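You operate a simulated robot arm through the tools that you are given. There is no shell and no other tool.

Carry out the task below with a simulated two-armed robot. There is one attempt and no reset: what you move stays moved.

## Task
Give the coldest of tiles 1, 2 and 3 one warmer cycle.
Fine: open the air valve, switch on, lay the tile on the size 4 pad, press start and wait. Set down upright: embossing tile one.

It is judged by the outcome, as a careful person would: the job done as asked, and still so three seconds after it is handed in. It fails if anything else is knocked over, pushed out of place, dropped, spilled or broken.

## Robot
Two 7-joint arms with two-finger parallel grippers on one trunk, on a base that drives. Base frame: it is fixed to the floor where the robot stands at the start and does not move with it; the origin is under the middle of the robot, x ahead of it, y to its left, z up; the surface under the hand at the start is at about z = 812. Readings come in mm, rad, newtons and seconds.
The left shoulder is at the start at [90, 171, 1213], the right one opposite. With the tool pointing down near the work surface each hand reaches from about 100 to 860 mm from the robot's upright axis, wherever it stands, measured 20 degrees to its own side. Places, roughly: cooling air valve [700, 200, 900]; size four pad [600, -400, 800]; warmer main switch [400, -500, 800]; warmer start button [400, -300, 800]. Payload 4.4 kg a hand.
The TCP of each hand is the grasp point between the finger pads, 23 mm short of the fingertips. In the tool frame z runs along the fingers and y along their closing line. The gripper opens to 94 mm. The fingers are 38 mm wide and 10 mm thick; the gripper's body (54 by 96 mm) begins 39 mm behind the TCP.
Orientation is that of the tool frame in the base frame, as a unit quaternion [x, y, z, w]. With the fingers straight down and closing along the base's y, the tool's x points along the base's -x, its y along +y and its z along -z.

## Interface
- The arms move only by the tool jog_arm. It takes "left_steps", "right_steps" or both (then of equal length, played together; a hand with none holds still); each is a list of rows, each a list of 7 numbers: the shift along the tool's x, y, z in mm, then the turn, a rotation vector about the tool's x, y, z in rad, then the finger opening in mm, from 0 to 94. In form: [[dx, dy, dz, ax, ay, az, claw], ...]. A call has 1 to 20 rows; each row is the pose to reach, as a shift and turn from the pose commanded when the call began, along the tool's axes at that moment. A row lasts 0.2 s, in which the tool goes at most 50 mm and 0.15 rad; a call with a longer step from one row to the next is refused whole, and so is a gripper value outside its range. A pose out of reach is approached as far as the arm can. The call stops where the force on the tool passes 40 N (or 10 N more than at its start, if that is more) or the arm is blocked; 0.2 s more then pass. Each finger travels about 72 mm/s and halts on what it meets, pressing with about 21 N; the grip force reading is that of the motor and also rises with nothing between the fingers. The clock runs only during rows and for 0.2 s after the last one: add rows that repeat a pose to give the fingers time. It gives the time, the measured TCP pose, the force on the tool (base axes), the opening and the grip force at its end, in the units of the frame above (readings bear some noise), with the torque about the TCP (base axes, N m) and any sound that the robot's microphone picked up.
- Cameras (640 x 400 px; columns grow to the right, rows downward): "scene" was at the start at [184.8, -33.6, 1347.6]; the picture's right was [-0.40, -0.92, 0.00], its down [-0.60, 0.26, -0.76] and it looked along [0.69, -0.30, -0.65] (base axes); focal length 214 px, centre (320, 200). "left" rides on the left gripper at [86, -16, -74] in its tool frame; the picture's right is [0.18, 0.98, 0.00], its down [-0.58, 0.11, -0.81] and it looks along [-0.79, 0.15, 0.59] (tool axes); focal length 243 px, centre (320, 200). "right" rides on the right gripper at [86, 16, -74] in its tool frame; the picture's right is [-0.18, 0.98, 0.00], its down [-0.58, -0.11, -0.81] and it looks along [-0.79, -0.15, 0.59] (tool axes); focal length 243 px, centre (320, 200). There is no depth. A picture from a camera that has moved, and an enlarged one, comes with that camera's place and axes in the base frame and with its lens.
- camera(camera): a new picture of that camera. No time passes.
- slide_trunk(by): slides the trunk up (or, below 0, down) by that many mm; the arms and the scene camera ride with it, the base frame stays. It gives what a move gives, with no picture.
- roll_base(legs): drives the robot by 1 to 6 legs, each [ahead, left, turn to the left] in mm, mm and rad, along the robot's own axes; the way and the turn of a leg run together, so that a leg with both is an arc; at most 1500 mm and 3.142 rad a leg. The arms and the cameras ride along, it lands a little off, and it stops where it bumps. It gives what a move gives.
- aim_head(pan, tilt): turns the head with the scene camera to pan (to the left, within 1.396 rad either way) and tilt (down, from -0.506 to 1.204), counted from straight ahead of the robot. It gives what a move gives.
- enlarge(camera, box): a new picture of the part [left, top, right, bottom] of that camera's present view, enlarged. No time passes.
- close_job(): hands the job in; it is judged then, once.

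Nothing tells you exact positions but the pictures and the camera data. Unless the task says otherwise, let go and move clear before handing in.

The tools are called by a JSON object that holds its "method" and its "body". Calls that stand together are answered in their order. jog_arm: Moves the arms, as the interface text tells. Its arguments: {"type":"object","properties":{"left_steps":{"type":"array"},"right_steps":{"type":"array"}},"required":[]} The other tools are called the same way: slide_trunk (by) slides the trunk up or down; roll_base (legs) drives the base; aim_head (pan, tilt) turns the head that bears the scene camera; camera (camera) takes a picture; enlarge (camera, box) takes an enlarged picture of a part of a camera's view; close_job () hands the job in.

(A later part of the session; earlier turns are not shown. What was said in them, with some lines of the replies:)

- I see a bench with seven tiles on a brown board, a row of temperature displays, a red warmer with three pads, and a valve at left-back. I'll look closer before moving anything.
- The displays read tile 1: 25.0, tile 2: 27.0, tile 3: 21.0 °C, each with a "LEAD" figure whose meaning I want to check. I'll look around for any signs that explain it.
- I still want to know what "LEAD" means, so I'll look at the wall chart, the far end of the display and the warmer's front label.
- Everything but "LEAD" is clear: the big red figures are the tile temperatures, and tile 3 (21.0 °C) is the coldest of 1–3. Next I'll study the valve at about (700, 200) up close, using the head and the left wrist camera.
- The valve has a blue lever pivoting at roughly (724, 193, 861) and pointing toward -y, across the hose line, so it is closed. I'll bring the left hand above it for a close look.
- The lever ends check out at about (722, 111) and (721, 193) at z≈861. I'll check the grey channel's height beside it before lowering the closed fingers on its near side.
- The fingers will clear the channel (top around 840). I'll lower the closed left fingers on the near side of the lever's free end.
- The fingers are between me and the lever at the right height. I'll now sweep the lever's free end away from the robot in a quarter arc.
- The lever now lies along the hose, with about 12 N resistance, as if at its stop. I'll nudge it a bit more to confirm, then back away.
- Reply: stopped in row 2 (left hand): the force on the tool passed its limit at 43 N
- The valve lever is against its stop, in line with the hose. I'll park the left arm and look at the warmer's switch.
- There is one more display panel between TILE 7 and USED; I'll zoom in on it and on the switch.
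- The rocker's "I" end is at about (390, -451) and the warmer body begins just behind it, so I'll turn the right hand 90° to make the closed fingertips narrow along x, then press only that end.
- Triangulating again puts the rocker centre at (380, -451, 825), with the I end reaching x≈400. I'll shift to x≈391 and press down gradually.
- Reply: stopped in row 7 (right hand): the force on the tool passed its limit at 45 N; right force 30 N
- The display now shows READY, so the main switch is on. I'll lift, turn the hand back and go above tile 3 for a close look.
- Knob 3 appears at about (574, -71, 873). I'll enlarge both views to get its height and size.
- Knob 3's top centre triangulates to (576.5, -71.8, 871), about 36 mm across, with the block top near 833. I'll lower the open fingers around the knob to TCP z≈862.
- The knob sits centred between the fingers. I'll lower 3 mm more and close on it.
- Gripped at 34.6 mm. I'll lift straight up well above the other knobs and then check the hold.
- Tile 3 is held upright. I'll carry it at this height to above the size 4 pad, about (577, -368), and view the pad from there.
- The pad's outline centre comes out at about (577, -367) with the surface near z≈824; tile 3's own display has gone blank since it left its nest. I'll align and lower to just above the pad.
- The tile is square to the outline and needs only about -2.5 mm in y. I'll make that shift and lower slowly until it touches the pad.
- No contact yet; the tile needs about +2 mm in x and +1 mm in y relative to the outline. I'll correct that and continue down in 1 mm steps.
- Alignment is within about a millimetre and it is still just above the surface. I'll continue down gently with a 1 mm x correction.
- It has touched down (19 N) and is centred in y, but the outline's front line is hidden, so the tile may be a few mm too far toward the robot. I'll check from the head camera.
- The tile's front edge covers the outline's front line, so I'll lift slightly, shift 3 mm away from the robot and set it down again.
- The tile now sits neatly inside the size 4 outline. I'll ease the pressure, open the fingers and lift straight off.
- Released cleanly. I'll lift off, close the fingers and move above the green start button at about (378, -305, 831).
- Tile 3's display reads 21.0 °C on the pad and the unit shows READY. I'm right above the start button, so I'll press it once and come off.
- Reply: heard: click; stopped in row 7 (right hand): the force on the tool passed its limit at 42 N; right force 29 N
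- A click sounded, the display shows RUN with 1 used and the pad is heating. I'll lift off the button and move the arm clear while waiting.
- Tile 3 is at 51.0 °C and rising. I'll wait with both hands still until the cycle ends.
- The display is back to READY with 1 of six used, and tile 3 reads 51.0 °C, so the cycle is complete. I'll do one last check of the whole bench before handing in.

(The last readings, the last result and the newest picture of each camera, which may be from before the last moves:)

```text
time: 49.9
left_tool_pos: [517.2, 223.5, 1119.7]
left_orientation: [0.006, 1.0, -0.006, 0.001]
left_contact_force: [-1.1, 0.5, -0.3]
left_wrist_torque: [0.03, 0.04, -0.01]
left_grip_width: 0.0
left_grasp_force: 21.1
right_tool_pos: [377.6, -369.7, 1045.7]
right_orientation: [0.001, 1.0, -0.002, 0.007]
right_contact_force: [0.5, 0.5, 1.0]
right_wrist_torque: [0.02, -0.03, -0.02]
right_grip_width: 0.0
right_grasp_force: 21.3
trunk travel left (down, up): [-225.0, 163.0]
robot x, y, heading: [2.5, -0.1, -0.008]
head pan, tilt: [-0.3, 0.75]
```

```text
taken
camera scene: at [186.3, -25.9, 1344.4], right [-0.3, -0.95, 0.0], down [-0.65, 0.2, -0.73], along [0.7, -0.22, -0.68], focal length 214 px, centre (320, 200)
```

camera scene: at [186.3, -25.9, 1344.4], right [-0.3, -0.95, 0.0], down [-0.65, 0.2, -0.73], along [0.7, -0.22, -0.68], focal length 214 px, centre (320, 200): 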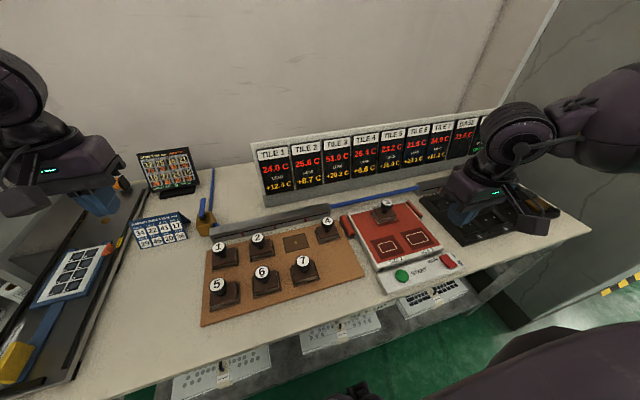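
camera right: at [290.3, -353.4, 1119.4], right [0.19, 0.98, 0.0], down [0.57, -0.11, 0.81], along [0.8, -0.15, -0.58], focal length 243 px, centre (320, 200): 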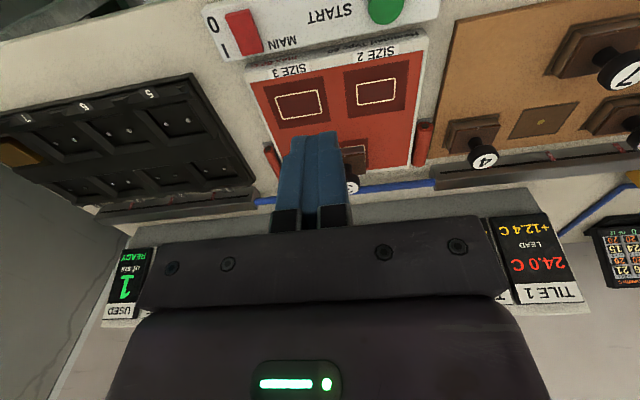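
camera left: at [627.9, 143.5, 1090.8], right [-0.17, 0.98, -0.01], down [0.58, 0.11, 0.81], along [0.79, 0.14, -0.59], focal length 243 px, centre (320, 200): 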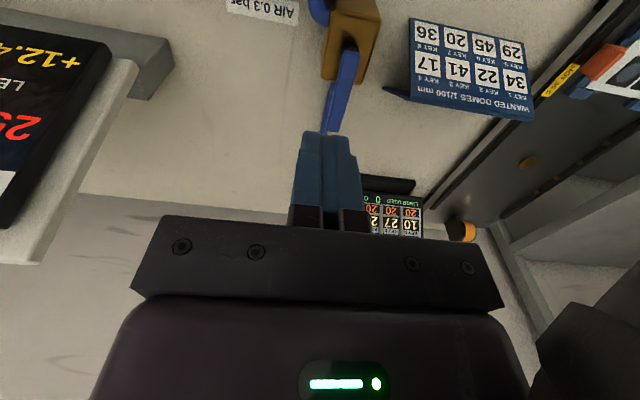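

Tile 3 stands upright on the size 4 pad after one cycle, the valve is open, nothing else has moved, and both hands are clear. I'm handing the job in.

{"method": "close_job", "body": {}}

```text
The job is handed in.
```

I gave tile 3 one warmer cycle and handed the job in. It had the lowest reading of the three, 21.0 °C against 25.0 for tile 1 and 27.0 for tile 2.

- **Result:** the counter shows 1 of six used, the warmer is back to READY, and tile 3 now reads 51.0 °C.
- **How it was left:** tile 3 is upright on the size 4 pad. The air valve is open and the main switch is on. Both hands are clear, and nothing else on the bench looks moved. The other tiles' readings fell slightly during the cycle.
- **"LEAD" figures:** each display also shows a "LEAD" value I found no explanation for. I went by the main temperature reading. If the lead is meant to be added to it, tile 2 would be the coldest instead.
- **"Embossing tile one":** I took this to mean the tile I handled should be set down upright. I did not touch tile 1, which is still upright in its place.
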